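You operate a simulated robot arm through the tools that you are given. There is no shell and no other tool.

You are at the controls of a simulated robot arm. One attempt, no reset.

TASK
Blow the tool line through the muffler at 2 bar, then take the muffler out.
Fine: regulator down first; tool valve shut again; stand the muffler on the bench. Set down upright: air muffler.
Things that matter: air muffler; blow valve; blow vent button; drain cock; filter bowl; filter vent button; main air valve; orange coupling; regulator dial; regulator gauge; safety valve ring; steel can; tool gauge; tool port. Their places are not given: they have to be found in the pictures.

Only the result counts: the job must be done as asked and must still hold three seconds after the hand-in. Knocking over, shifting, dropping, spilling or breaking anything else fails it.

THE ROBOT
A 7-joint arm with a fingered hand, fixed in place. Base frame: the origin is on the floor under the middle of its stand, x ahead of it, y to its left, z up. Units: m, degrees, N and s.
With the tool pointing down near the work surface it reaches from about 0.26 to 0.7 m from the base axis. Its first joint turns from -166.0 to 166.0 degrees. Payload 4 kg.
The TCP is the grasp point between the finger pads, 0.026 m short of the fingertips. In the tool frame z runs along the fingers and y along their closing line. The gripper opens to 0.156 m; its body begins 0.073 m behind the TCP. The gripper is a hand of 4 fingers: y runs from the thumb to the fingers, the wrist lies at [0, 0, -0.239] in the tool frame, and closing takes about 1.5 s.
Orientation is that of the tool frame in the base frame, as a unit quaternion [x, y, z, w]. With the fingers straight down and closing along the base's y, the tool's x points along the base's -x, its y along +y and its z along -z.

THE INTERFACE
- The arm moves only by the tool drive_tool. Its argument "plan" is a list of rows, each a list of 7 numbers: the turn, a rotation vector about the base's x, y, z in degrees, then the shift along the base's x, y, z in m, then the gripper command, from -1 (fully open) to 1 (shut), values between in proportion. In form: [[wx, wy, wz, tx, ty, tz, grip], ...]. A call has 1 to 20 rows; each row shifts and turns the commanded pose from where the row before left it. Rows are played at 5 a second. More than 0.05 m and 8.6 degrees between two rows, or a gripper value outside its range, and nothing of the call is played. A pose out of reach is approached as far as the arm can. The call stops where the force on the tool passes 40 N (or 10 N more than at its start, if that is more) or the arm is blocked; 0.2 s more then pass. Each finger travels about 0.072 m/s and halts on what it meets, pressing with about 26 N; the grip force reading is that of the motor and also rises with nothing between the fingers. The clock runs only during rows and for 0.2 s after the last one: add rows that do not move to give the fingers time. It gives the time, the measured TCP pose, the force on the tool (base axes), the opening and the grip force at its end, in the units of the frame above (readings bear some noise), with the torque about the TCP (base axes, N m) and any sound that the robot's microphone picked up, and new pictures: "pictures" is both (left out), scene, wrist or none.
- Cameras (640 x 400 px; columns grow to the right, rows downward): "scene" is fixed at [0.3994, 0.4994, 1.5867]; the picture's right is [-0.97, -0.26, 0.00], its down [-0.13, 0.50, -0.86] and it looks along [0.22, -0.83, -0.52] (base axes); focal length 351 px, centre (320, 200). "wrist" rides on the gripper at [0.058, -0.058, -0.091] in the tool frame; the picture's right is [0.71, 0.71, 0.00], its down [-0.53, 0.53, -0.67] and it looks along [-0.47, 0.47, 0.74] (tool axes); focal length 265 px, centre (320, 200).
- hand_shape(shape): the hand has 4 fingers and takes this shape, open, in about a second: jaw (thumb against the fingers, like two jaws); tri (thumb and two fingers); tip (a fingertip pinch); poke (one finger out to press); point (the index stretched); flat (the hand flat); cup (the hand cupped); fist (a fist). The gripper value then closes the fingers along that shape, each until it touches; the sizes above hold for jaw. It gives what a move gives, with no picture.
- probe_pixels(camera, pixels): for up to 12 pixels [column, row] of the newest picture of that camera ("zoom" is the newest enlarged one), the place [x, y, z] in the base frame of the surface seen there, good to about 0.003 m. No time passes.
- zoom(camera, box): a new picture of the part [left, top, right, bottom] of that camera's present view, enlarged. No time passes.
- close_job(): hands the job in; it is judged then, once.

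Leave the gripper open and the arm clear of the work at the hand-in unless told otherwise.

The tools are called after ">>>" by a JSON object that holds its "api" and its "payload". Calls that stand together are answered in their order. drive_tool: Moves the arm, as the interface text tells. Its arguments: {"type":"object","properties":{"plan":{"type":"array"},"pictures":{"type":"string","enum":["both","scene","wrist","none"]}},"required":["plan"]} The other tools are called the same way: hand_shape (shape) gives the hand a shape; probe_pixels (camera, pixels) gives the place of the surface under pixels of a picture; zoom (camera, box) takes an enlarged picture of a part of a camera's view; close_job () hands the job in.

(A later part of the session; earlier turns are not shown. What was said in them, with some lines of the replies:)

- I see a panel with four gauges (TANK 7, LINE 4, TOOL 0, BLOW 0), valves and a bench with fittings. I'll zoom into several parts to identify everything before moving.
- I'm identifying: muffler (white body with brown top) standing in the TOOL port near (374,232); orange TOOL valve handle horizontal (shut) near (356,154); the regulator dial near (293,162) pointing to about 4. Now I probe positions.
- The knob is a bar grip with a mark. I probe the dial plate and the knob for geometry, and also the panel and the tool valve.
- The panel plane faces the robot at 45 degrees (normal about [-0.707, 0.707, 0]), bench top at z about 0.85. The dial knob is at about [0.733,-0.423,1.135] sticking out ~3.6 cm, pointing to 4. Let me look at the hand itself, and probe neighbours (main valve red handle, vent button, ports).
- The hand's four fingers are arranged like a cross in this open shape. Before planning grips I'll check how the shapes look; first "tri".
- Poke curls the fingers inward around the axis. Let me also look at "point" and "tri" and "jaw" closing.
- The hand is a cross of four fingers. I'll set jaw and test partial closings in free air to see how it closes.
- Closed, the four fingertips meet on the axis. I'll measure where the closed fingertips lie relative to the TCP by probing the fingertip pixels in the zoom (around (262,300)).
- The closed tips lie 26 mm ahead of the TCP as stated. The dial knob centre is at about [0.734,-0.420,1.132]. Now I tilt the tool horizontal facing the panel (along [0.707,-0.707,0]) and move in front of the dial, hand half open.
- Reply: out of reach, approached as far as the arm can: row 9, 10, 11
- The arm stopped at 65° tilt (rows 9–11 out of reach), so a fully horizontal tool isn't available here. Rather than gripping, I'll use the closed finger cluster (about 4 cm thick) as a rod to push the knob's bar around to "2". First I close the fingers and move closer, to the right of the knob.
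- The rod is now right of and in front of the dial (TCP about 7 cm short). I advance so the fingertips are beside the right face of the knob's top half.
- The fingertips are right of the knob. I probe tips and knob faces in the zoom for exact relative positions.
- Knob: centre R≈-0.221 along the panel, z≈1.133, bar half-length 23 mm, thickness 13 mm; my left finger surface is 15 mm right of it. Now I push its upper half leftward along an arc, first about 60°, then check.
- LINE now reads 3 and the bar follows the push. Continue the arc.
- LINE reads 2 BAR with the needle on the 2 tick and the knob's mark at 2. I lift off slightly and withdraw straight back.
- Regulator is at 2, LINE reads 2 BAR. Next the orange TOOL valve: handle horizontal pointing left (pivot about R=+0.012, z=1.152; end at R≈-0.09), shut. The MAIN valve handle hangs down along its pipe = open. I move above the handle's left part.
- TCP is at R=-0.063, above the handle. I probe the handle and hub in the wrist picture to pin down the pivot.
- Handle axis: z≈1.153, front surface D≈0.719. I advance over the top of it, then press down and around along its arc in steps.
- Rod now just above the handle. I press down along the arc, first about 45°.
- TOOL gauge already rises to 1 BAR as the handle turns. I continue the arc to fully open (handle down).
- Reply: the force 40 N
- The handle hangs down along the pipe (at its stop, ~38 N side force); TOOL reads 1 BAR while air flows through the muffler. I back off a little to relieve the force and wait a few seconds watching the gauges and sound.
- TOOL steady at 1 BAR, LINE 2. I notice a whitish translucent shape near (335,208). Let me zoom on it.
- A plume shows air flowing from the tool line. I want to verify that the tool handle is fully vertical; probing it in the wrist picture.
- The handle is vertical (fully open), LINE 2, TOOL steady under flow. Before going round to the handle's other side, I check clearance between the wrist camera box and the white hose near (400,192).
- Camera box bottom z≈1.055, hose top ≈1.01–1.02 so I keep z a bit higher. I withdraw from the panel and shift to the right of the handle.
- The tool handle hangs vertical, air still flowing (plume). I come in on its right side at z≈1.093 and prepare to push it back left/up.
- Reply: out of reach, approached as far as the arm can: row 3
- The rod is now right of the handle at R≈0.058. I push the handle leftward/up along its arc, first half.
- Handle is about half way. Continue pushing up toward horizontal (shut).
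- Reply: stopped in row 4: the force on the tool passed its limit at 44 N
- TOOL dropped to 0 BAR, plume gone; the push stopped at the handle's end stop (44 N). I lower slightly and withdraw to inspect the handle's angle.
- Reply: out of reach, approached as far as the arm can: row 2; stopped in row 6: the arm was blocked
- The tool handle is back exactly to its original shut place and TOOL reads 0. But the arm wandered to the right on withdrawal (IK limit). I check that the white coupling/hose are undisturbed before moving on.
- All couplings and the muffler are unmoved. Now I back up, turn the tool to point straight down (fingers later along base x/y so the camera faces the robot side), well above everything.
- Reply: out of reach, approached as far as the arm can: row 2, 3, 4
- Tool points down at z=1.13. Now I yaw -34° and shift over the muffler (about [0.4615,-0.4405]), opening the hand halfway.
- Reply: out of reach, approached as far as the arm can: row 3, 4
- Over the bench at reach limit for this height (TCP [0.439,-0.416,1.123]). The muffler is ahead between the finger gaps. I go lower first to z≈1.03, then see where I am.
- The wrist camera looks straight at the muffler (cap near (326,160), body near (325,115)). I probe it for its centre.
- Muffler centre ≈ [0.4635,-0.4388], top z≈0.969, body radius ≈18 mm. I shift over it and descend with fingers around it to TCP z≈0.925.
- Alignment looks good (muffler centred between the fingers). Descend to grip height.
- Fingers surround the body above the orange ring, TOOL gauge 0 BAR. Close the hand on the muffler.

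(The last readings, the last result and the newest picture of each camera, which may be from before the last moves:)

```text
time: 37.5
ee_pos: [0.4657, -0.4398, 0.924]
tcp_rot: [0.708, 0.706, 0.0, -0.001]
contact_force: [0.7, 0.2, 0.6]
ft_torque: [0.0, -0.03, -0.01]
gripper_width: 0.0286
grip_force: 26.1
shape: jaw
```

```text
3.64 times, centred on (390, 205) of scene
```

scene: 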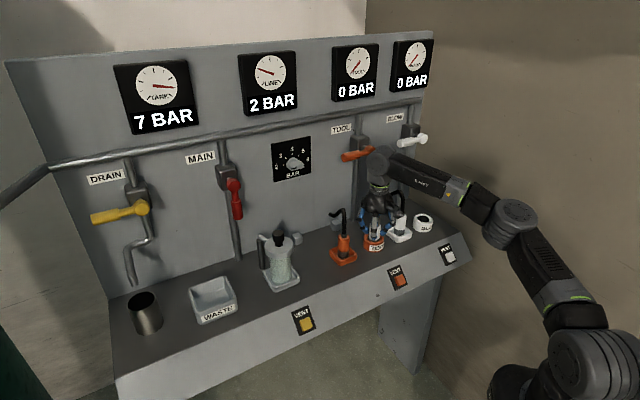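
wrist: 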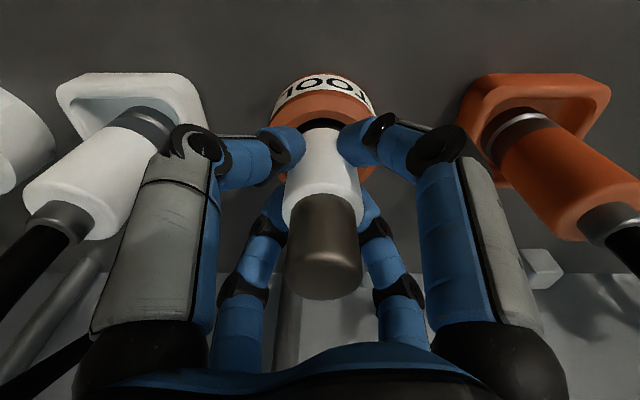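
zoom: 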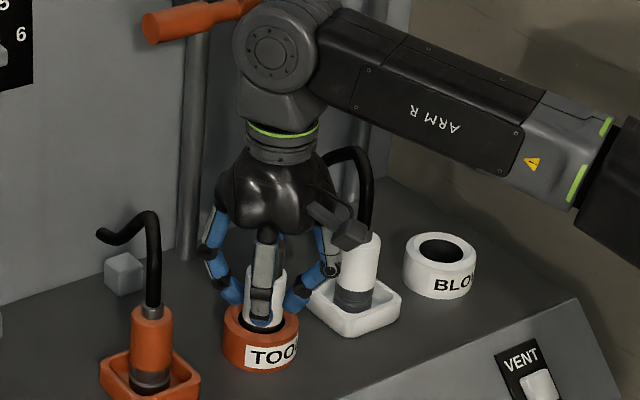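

Gripped (width 0.029, force balanced). Now I pull straight up slowly and check.

>>> {"api": "drive_tool", "payload": {"plan": [[0, 0, 0, 0, 0, 0.008, 1], [0, 0, 0, 0, 0, 0.008, 1], [0, 0, 0, 0, 0, 0.01, 1], [0, 0, 0, 0, 0, 0.01, 1], [0, 0, 0, 0, 0, 0, 1]]}}

>>> {"api": "zoom", "payload": {"camera": "scene", "box": [330, 150, 450, 260]}}

```text
time: 38.7
ee_pos: [0.464, -0.44, 0.9618]
tcp_rot: [0.707, 0.708, -0.001, -0.001]
contact_force: [1.2, 0.1, -0.8]
ft_torque: [0.03, 0.02, -0.03]
gripper_width: 0.0283
grip_force: 26.6
shape: jaw
```

scene: 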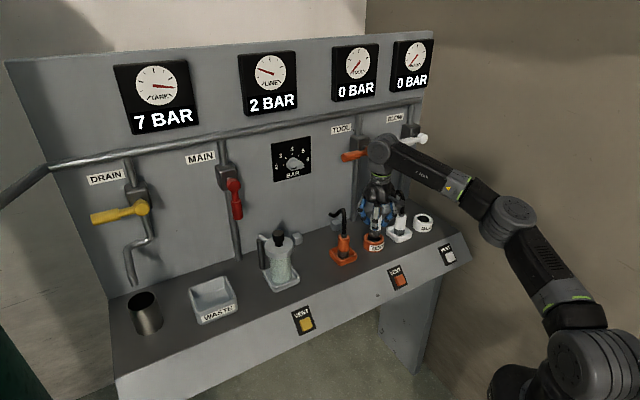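
wrist: 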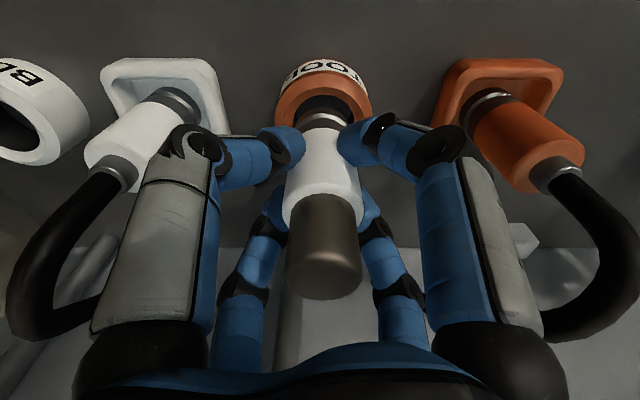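

```text
3.64 times, centred on (390, 205) of scene
```

zoom: 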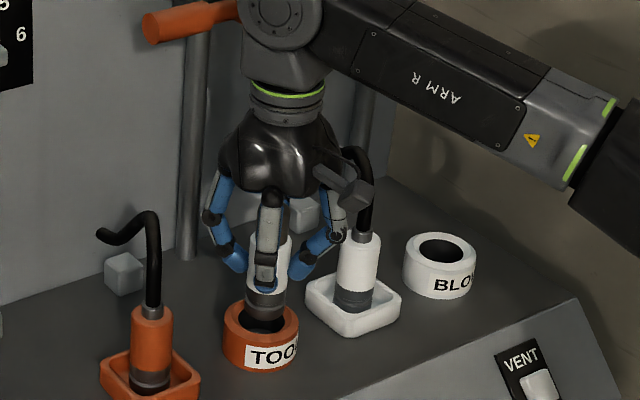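

The muffler comes out smoothly (metal lower section appearing). I raise further until its bottom is clear.

>>> {"api": "drive_tool", "payload": {"plan": [[0, 0, 0, 0, 0, 0.015, 1], [0, 0, 0, 0, 0, 0.02, 1], [0, 0, 0, 0, 0, 0.02, 1], [0, 0, 0, 0, 0, 0.01, 1], [0, 0, 0, 0, 0, 0, 1]]}}

>>> {"api": "zoom", "payload": {"camera": "scene", "box": [330, 130, 450, 260]}}

>>> {"api": "zoom", "payload": {"camera": "scene", "box": [240, 200, 400, 320]}}

```text
time: 39.9
ee_pos: [0.4638, -0.4391, 1.0281]
tcp_rot: [0.708, 0.706, -0.001, -0.001]
contact_force: [0.5, -0.1, -0.9]
ft_torque: [0.0, -0.02, -0.04]
gripper_width: 0.0285
grip_force: 26.0
shape: jaw
```

scene: 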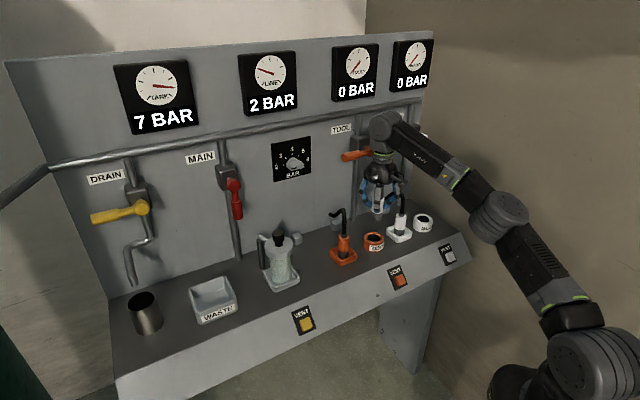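
wrist: 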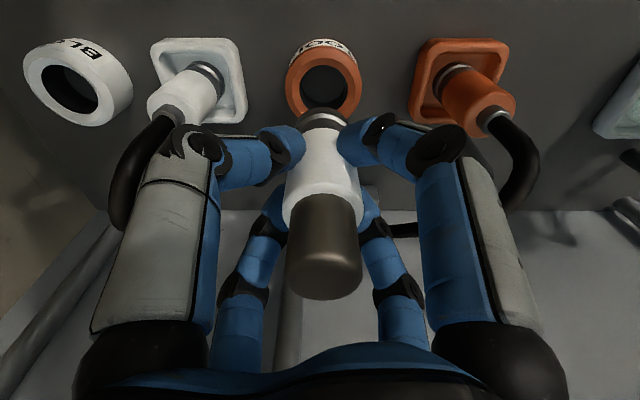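

```text
3.08 times, centred on (390, 195) of scene
```

zoom: 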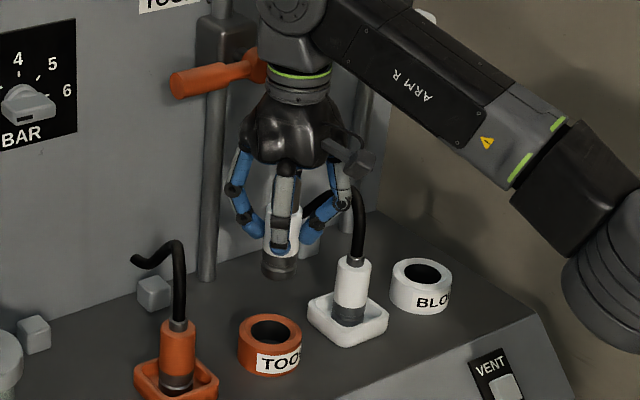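

```text
3.33 times, centred on (320, 260) of scene
```

zoom: 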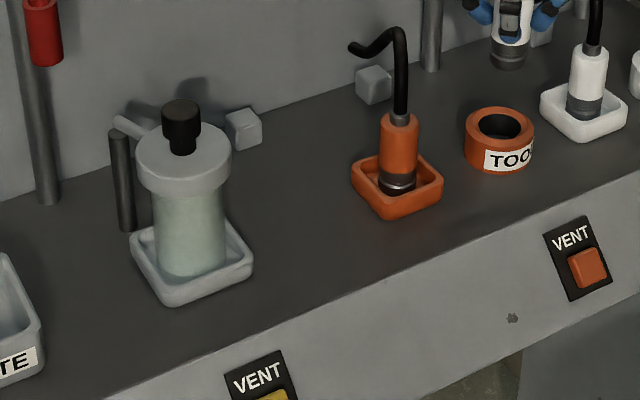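

The muffler is fully out and clear. I now choose a free spot on the bench between the filter tray and the orange tray, near scene (315,264). I probe the bench, tray edges and the muffler's bottom.

>>> {"api": "probe_pixels", "payload": {"camera": "scene", "pixels": [[315, 264], [330, 255], [299, 277], [300, 266], [315, 285], [315, 250], [322, 275], [340, 275], [279, 235], [300, 240], [344, 210], [337, 211]]}}

>>> {"api": "zoom", "payload": {"camera": "scene", "box": [355, 180, 405, 230]}}

```text
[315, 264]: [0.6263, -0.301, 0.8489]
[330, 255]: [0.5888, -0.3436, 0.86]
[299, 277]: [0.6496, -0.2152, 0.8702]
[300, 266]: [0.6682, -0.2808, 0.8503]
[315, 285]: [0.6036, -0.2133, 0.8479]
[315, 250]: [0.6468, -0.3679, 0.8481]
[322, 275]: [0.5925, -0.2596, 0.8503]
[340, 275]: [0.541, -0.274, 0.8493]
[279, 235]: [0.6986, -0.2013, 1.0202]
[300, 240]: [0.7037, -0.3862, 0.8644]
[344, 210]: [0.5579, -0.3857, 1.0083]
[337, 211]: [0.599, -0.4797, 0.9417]
```

```text
8.00 times, centred on (380, 205) of scene
```

zoom: 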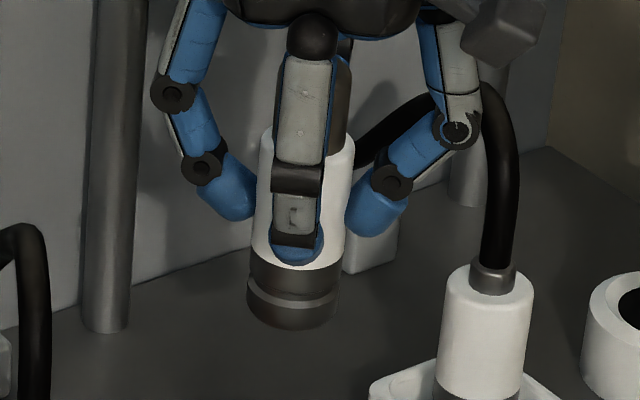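

I probe the muffler's bottom rim in the zoom ((292,325)) and the filter's lid edge in the scene.

>>> {"api": "probe_pixels", "payload": {"camera": "zoom", "pixels": [[290, 326], [290, 322], [290, 310], [262, 315], [325, 312], [290, 275], [290, 250], [262, 200]]}}

>>> {"api": "probe_pixels", "payload": {"camera": "scene", "pixels": [[291, 245], [293, 250], [282, 252], [288, 262], [280, 240], [265, 248], [297, 268], [295, 283], [340, 290], [300, 307], [320, 297]]}}

```text
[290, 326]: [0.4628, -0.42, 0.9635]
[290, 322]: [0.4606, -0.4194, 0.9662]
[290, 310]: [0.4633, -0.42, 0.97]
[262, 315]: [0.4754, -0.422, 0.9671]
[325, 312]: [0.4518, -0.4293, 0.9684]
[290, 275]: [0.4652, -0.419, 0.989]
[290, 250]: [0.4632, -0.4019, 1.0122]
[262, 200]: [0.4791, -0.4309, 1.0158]
```

```text
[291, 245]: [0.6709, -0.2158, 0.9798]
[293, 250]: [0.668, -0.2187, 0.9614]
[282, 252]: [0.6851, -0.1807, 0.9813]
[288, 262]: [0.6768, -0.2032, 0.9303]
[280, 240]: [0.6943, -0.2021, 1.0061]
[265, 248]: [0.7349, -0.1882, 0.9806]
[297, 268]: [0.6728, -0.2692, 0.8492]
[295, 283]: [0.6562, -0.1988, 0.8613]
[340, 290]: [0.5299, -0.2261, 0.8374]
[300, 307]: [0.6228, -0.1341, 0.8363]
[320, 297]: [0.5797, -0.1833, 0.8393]
```

Bottom of the muffler is 65 mm below the TCP (so TCP z≈0.914 when standing on the bench at 0.849). The target spot is D≈0.605, R≈-0.228 → [0.589,-0.267]. I carry it back toward the robot, then sideways, in front of all fittings.

>>> {"api": "drive_tool", "payload": {"plan": [[0, 0, 0, -0.0318, 0.0318, 0.002, 1], [0, 0, 0, -0.0318, 0.0318, 0.002, 1], [0, 0, 0, -0.0318, 0.0318, 0.002, 1], [0, 0, 0, 0.0298, 0.0298, 0, 1], [0, 0, 0, 0.0298, 0.0298, 0, 1], [0, 0, 0, 0.0298, 0.0298, 0, 1], [0, 0, 0, 0.0298, 0.0298, 0, 1], [0, 0, 0, 0.0298, 0.0298, 0, 1], [0, 0, 0, 0, 0, 0, 1]]}}

```text
time: 41.9
ee_pos: [0.5202, -0.1955, 1.0329]
tcp_rot: [0.707, 0.707, 0.0, -0.001]
contact_force: [0.6, -0.8, -1.1]
ft_torque: [-0.02, -0.03, -0.02]
gripper_width: 0.0284
grip_force: 25.7
shape: jaw
```

scene: 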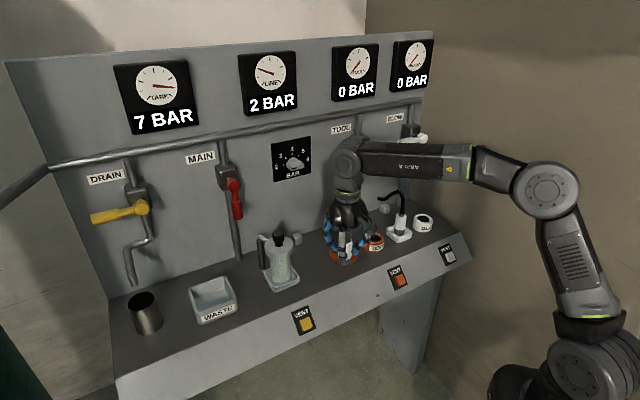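
wrist: 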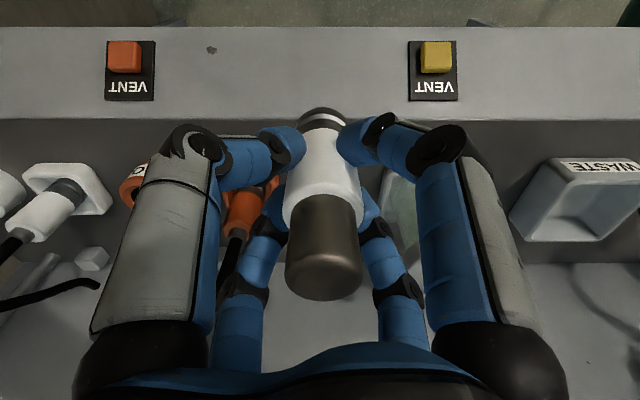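

At D=0.506, R=-0.23. Now forward over the target spot, then look.

>>> {"api": "drive_tool", "payload": {"plan": [[0, 0, 0, 0.0233, -0.0233, -0.01, 1], [0, 0, 0, 0.0233, -0.0233, -0.01, 1], [0, 0, 0, 0.0233, -0.0233, -0.01, 1], [0, 0, 0, 0, 0, 0, 1]]}}

>>> {"api": "zoom", "payload": {"camera": "scene", "box": [250, 170, 410, 300]}}

```text
time: 42.9
ee_pos: [0.5872, -0.266, 1.0033]
tcp_rot: [0.707, 0.707, -0.001, -0.001]
contact_force: [1.3, -0.7, -1.4]
ft_torque: [0.0, 0.02, 0.02]
gripper_width: 0.0284
grip_force: 26.0
shape: jaw
```

scene: 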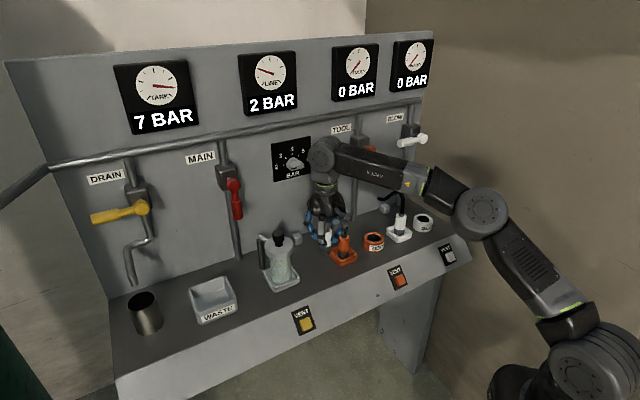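
wrist: 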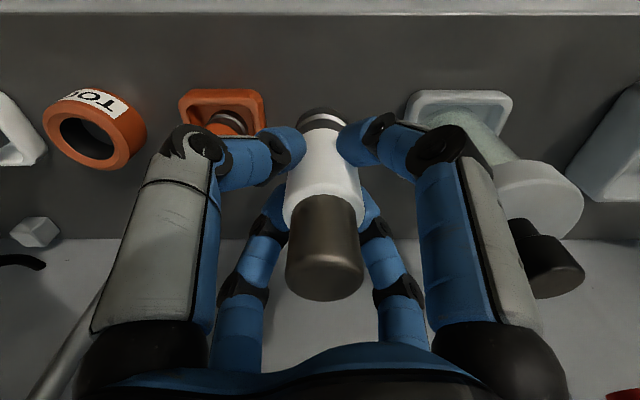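

```text
3.08 times, centred on (330, 235) of scene
```

zoom: 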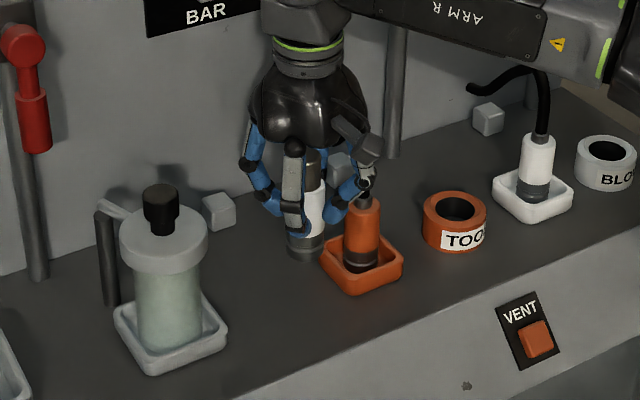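

Above the free spot between filter and orange tray, muffler upright. Descend to ~1 cm above the bench.

>>> {"api": "drive_tool", "payload": {"plan": [[0, 0, 0, 0, 0, -0.025, 1], [0, 0, 0, 0, 0, -0.025, 1], [0, 0, 0, 0, 0, -0.02, 1], [0, 0, 0, 0, 0, -0.01, 1], [0, 0, 0, 0, 0, 0, 1]]}}

>>> {"api": "zoom", "payload": {"camera": "scene", "box": [280, 200, 370, 280]}}

```text
time: 44.1
ee_pos: [0.5873, -0.2662, 0.9244]
tcp_rot: [0.707, 0.707, -0.001, -0.001]
contact_force: [0.2, -0.9, -1.9]
ft_torque: [-0.02, 0.03, 0.0]
gripper_width: 0.0284
grip_force: 25.8
shape: jaw
```

scene: 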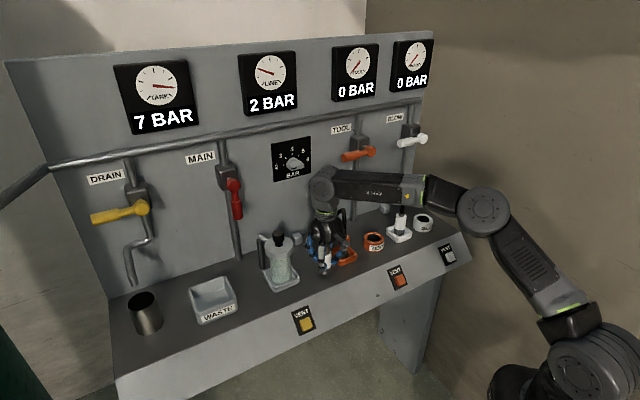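
wrist: 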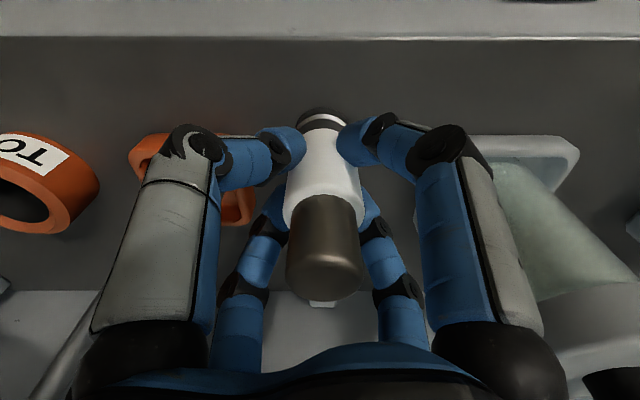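

```text
5.00 times, centred on (325, 240) of scene
```

zoom: 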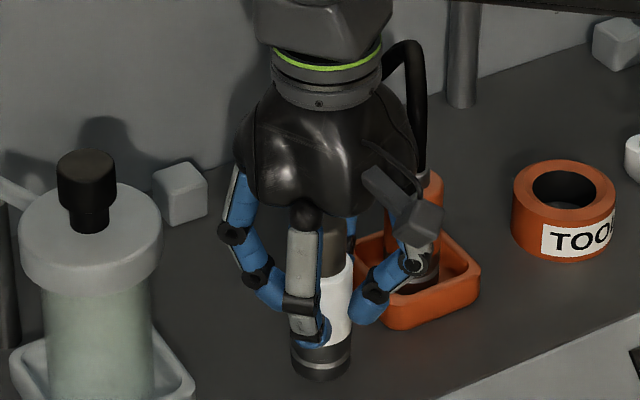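

About 1 cm above the bench. Lower in small steps watching vertical force.

>>> {"api": "drive_tool", "payload": {"plan": [[0, 0, 0, 0, 0, -0.004, 1], [0, 0, 0, 0, 0, -0.003, 1], [0, 0, 0, 0, 0, 0, 1]], "pictures": "scene"}}

>>> {"api": "zoom", "payload": {"camera": "scene", "box": [300, 240, 350, 280]}}

```text
time: 44.9
ee_pos: [0.588, -0.2651, 0.9157]
tcp_rot: [0.707, 0.707, -0.001, -0.001]
contact_force: [-0.8, -0.3, -0.2]
ft_torque: [0.02, -0.01, 0.0]
gripper_width: 0.0281
grip_force: 25.7
shape: jaw
```

scene: 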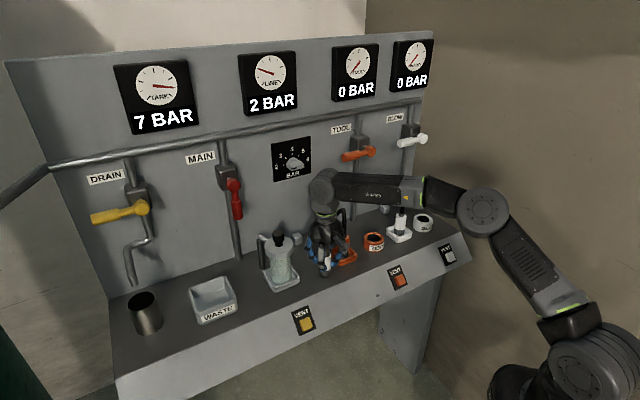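

```text
10.00 times, centred on (325, 260) of scene
```

zoom: 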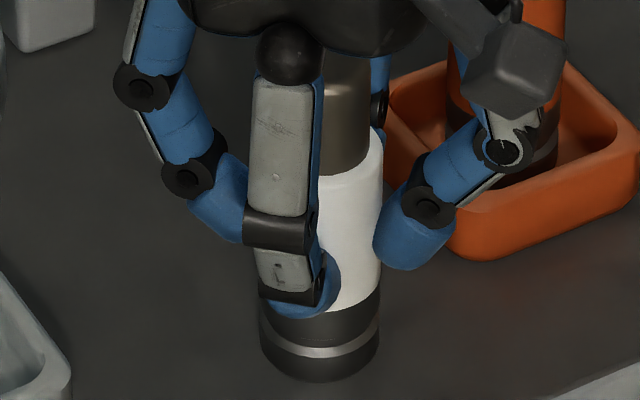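

Nearly touching. I probe the bottom rim and bench in the zoom.

>>> {"api": "probe_pixels", "payload": {"camera": "zoom", "pixels": [[320, 376], [320, 379], [320, 383], [320, 390], [290, 370], [350, 370], [320, 395]]}}

>>> {"api": "drive_tool", "payload": {"plan": [[0, 0, 0, 0, 0, -0.001, 1], [0, 0, 0, 0, 0, 0, 1]], "pictures": "none"}}

```text
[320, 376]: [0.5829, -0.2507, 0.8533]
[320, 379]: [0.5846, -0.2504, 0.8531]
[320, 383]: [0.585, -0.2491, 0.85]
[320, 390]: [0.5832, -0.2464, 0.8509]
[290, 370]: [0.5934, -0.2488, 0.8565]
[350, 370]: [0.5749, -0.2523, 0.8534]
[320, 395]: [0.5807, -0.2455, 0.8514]
```

```text
time: 45.5
ee_pos: [0.5879, -0.2651, 0.9159]
tcp_rot: [0.707, 0.707, -0.001, 0.001]
contact_force: [-1.5, -0.8, 7.3]
ft_torque: [0.01, 0.03, 0.03]
gripper_width: 0.0286
grip_force: 25.7
shape: jaw
```

Firm contact with the bench (7 N). I open the fingers gradually to release.

>>> {"api": "drive_tool", "payload": {"plan": [[0, 0, 0, 0, 0, 0, 0.6], [0, 0, 0, 0, 0, 0, 0.45], [0, 0, 0, 0, 0, 0, 0.3], [0, 0, 0, 0, 0, 0, 0.15], [0, 0, 0, 0, 0, 0, 0.05], [0, 0, 0, 0, 0, 0, 0.05]]}}

>>> {"api": "zoom", "payload": {"camera": "scene", "box": [280, 200, 370, 280]}}

```text
time: 46.9
ee_pos: [0.5865, -0.2662, 0.9143]
tcp_rot: [0.708, 0.706, 0.0, -0.001]
contact_force: [-0.1, -0.5, -0.7]
ft_torque: [-0.01, -0.02, -0.01]
gripper_width: 0.074
grip_force: 0.0
shape: jaw
```

scene: 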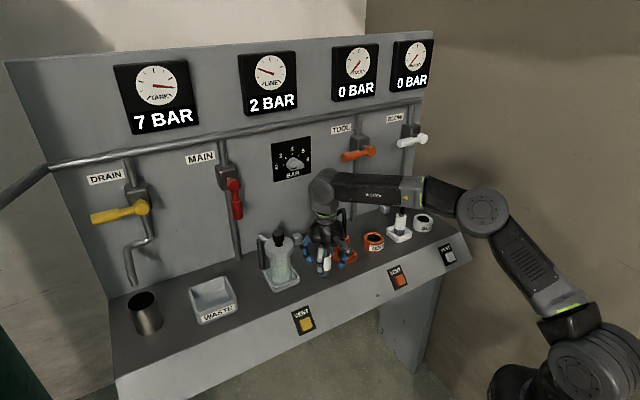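
wrist: 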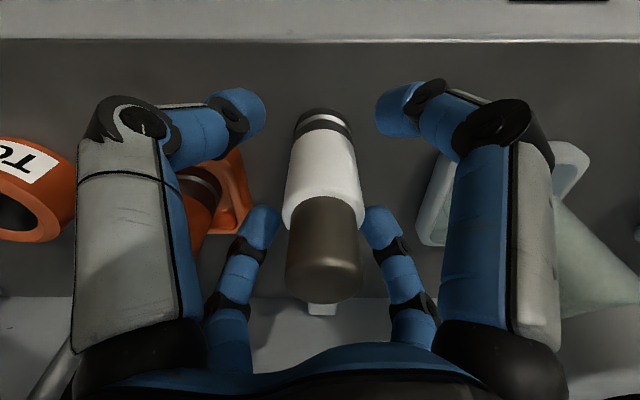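

```text
5.00 times, centred on (325, 240) of scene
```

zoom: 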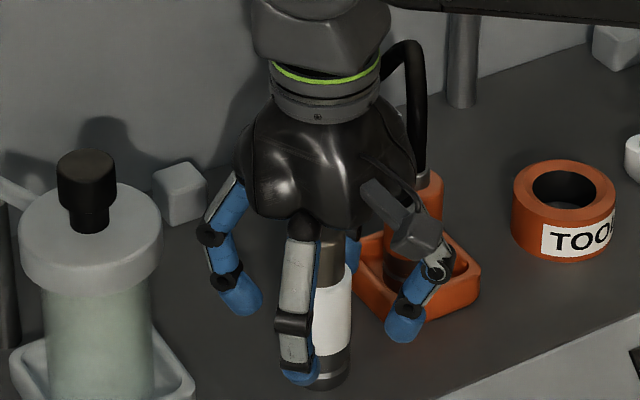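

Released: fingers clear of the muffler, which stands upright. Raise straight up slowly.

>>> {"api": "drive_tool", "payload": {"plan": [[0, 0, 0, 0, 0, 0.01, 0.05], [0, 0, 0, 0, 0, 0.025, 0.05], [0, 0, 0, 0, 0, 0.03, 0.05], [0, 0, 0, 0, 0, 0.03, 0.05], [0, 0, 0, -0.005, 0.005, 0.03, 0.05], [0, 0, 0, 0, 0, 0, 0.05]]}}

>>> {"api": "zoom", "payload": {"camera": "scene", "box": [280, 190, 400, 290]}}

```text
time: 48.3
ee_pos: [0.5817, -0.2613, 1.0396]
tcp_rot: [0.707, 0.707, -0.001, 0.0]
contact_force: [0.7, -0.3, -0.5]
ft_torque: [0.02, 0.01, 0.0]
gripper_width: 0.0738
grip_force: 0.1
shape: jaw
```

scene: 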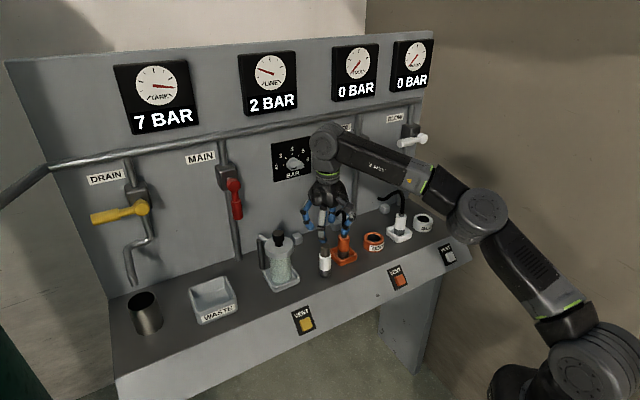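
wrist: 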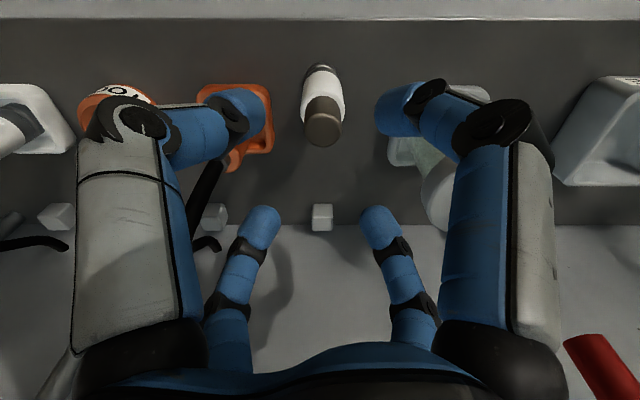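

```text
4.00 times, centred on (340, 240) of scene
```

zoom: 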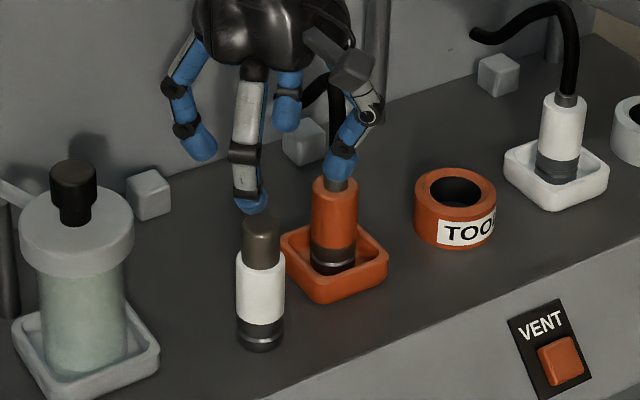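

The muffler stands upright on the bench, everything else is in place. I withdraw the arm back and up, opening the hand.

>>> {"api": "drive_tool", "payload": {"plan": [[0, 0, 0, -0.0283, 0.0283, 0.012, 0], [0, 0, 0, -0.0283, 0.0283, 0.015, 0], [0, 0, 0, -0.0283, 0.0283, 0.02, -0.2], [0, 0, 0, -0.0283, 0.0283, 0.025, -0.5], [0, 0, 0, -0.0283, 0.0283, 0.025, -1], [0, 0, 0, 0, 0, 0.02, -1], [0, 0, 0, 0, 0, 0, -1], [0, 0, 0, 0, 0, 0, -1], [0, 0, 0, 0, 0, 0, -1]]}}

>>> {"api": "zoom", "payload": {"camera": "scene", "box": [250, 180, 470, 310]}}

>>> {"api": "zoom", "payload": {"camera": "scene", "box": [80, 30, 440, 230]}}

>>> {"api": "zoom", "payload": {"camera": "scene", "box": [250, 120, 370, 190]}}

```text
time: 50.3
ee_pos: [0.4432, -0.1492, 1.1575]
tcp_rot: [0.706, 0.708, -0.002, -0.001]
contact_force: [0.4, 0.4, 0.2]
ft_torque: [0.0, -0.01, 0.01]
gripper_width: 0.1558
grip_force: 0.0
shape: jaw
out of reach, approached as far as the arm can: row 4, 5
```

scene: 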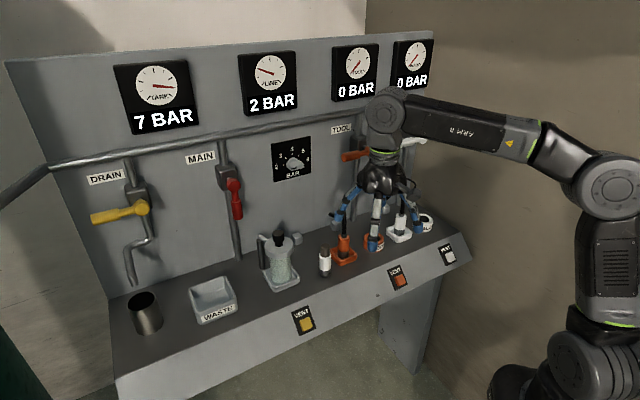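
wrist: 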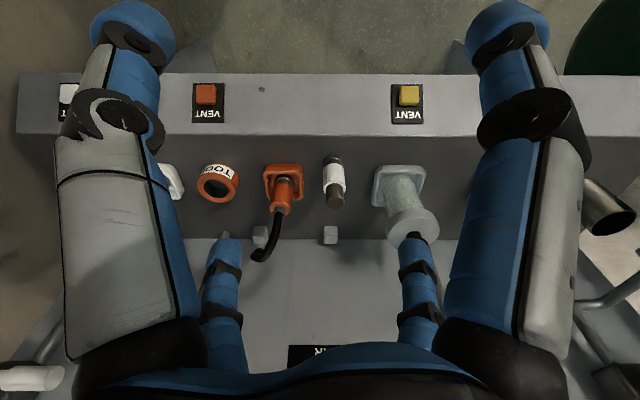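

```text
2.91 times, centred on (360, 245) of scene
```

zoom: 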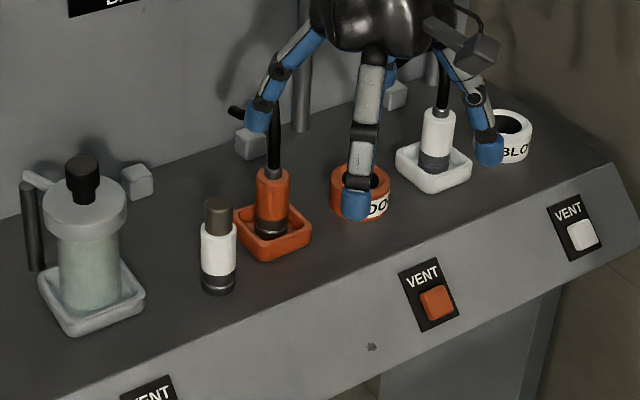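

```text
1.78 times, centred on (260, 130) of scene
```

zoom: 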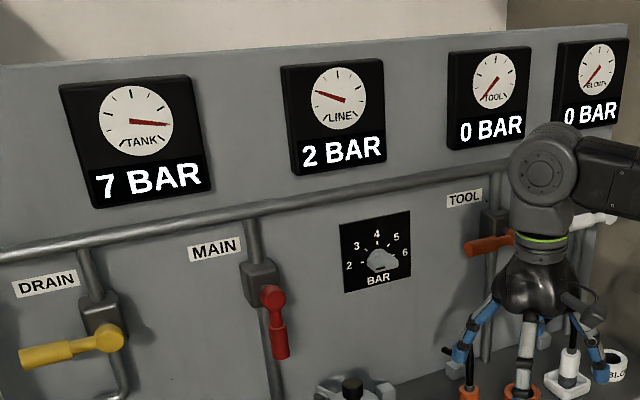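

```text
5.33 times, centred on (310, 155) of scene
```

zoom: 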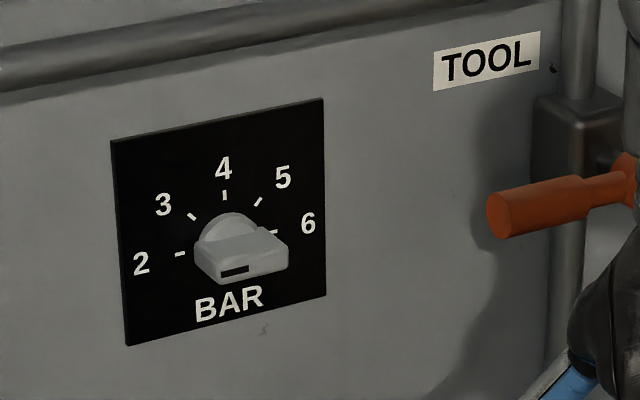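

Final check: LINE 2 BAR, dial on 2, TOOL valve shut (horizontal) with TOOL at 0 BAR. The muffler stands upright on the bench at scene (324,262), all other parts are unmoved, and the hand is open and clear. Handing in.

>>> {"api": "close_job", "payload": {}}

```text
The job is handed in.
```

I turned the regulator down to 2 bar, blew the tool line through the muffler, and shut the tool valve again. Then I pulled the muffler and stood it upright on the bench. The job is handed in, but no verdict came back.

- **Regulator:** the dial sits on 2 and the LINE gauge reads 2 BAR.
- **Blow:** the tool valve was fully open for about 6 seconds with the muffler still in the port. The TOOL gauge held at 1 BAR while the air was flowing, not 2. I took "at 2 bar" to mean the regulator setting. If the tool gauge itself had to reach 2, that part was not met.
- **Tool valve:** the handle is back at its original shut position and the TOOL gauge reads 0 BAR.
- **Muffler:** it came out without resistance after the tool line had dropped to 0. It now stands between the filter tray and the orange coupling's tray.

While backing away from the tool valve, the arm drifted right, close to the white coupling's hose. I checked afterwards and nothing had moved or been touched. The arm is clear of the work with the hand open.
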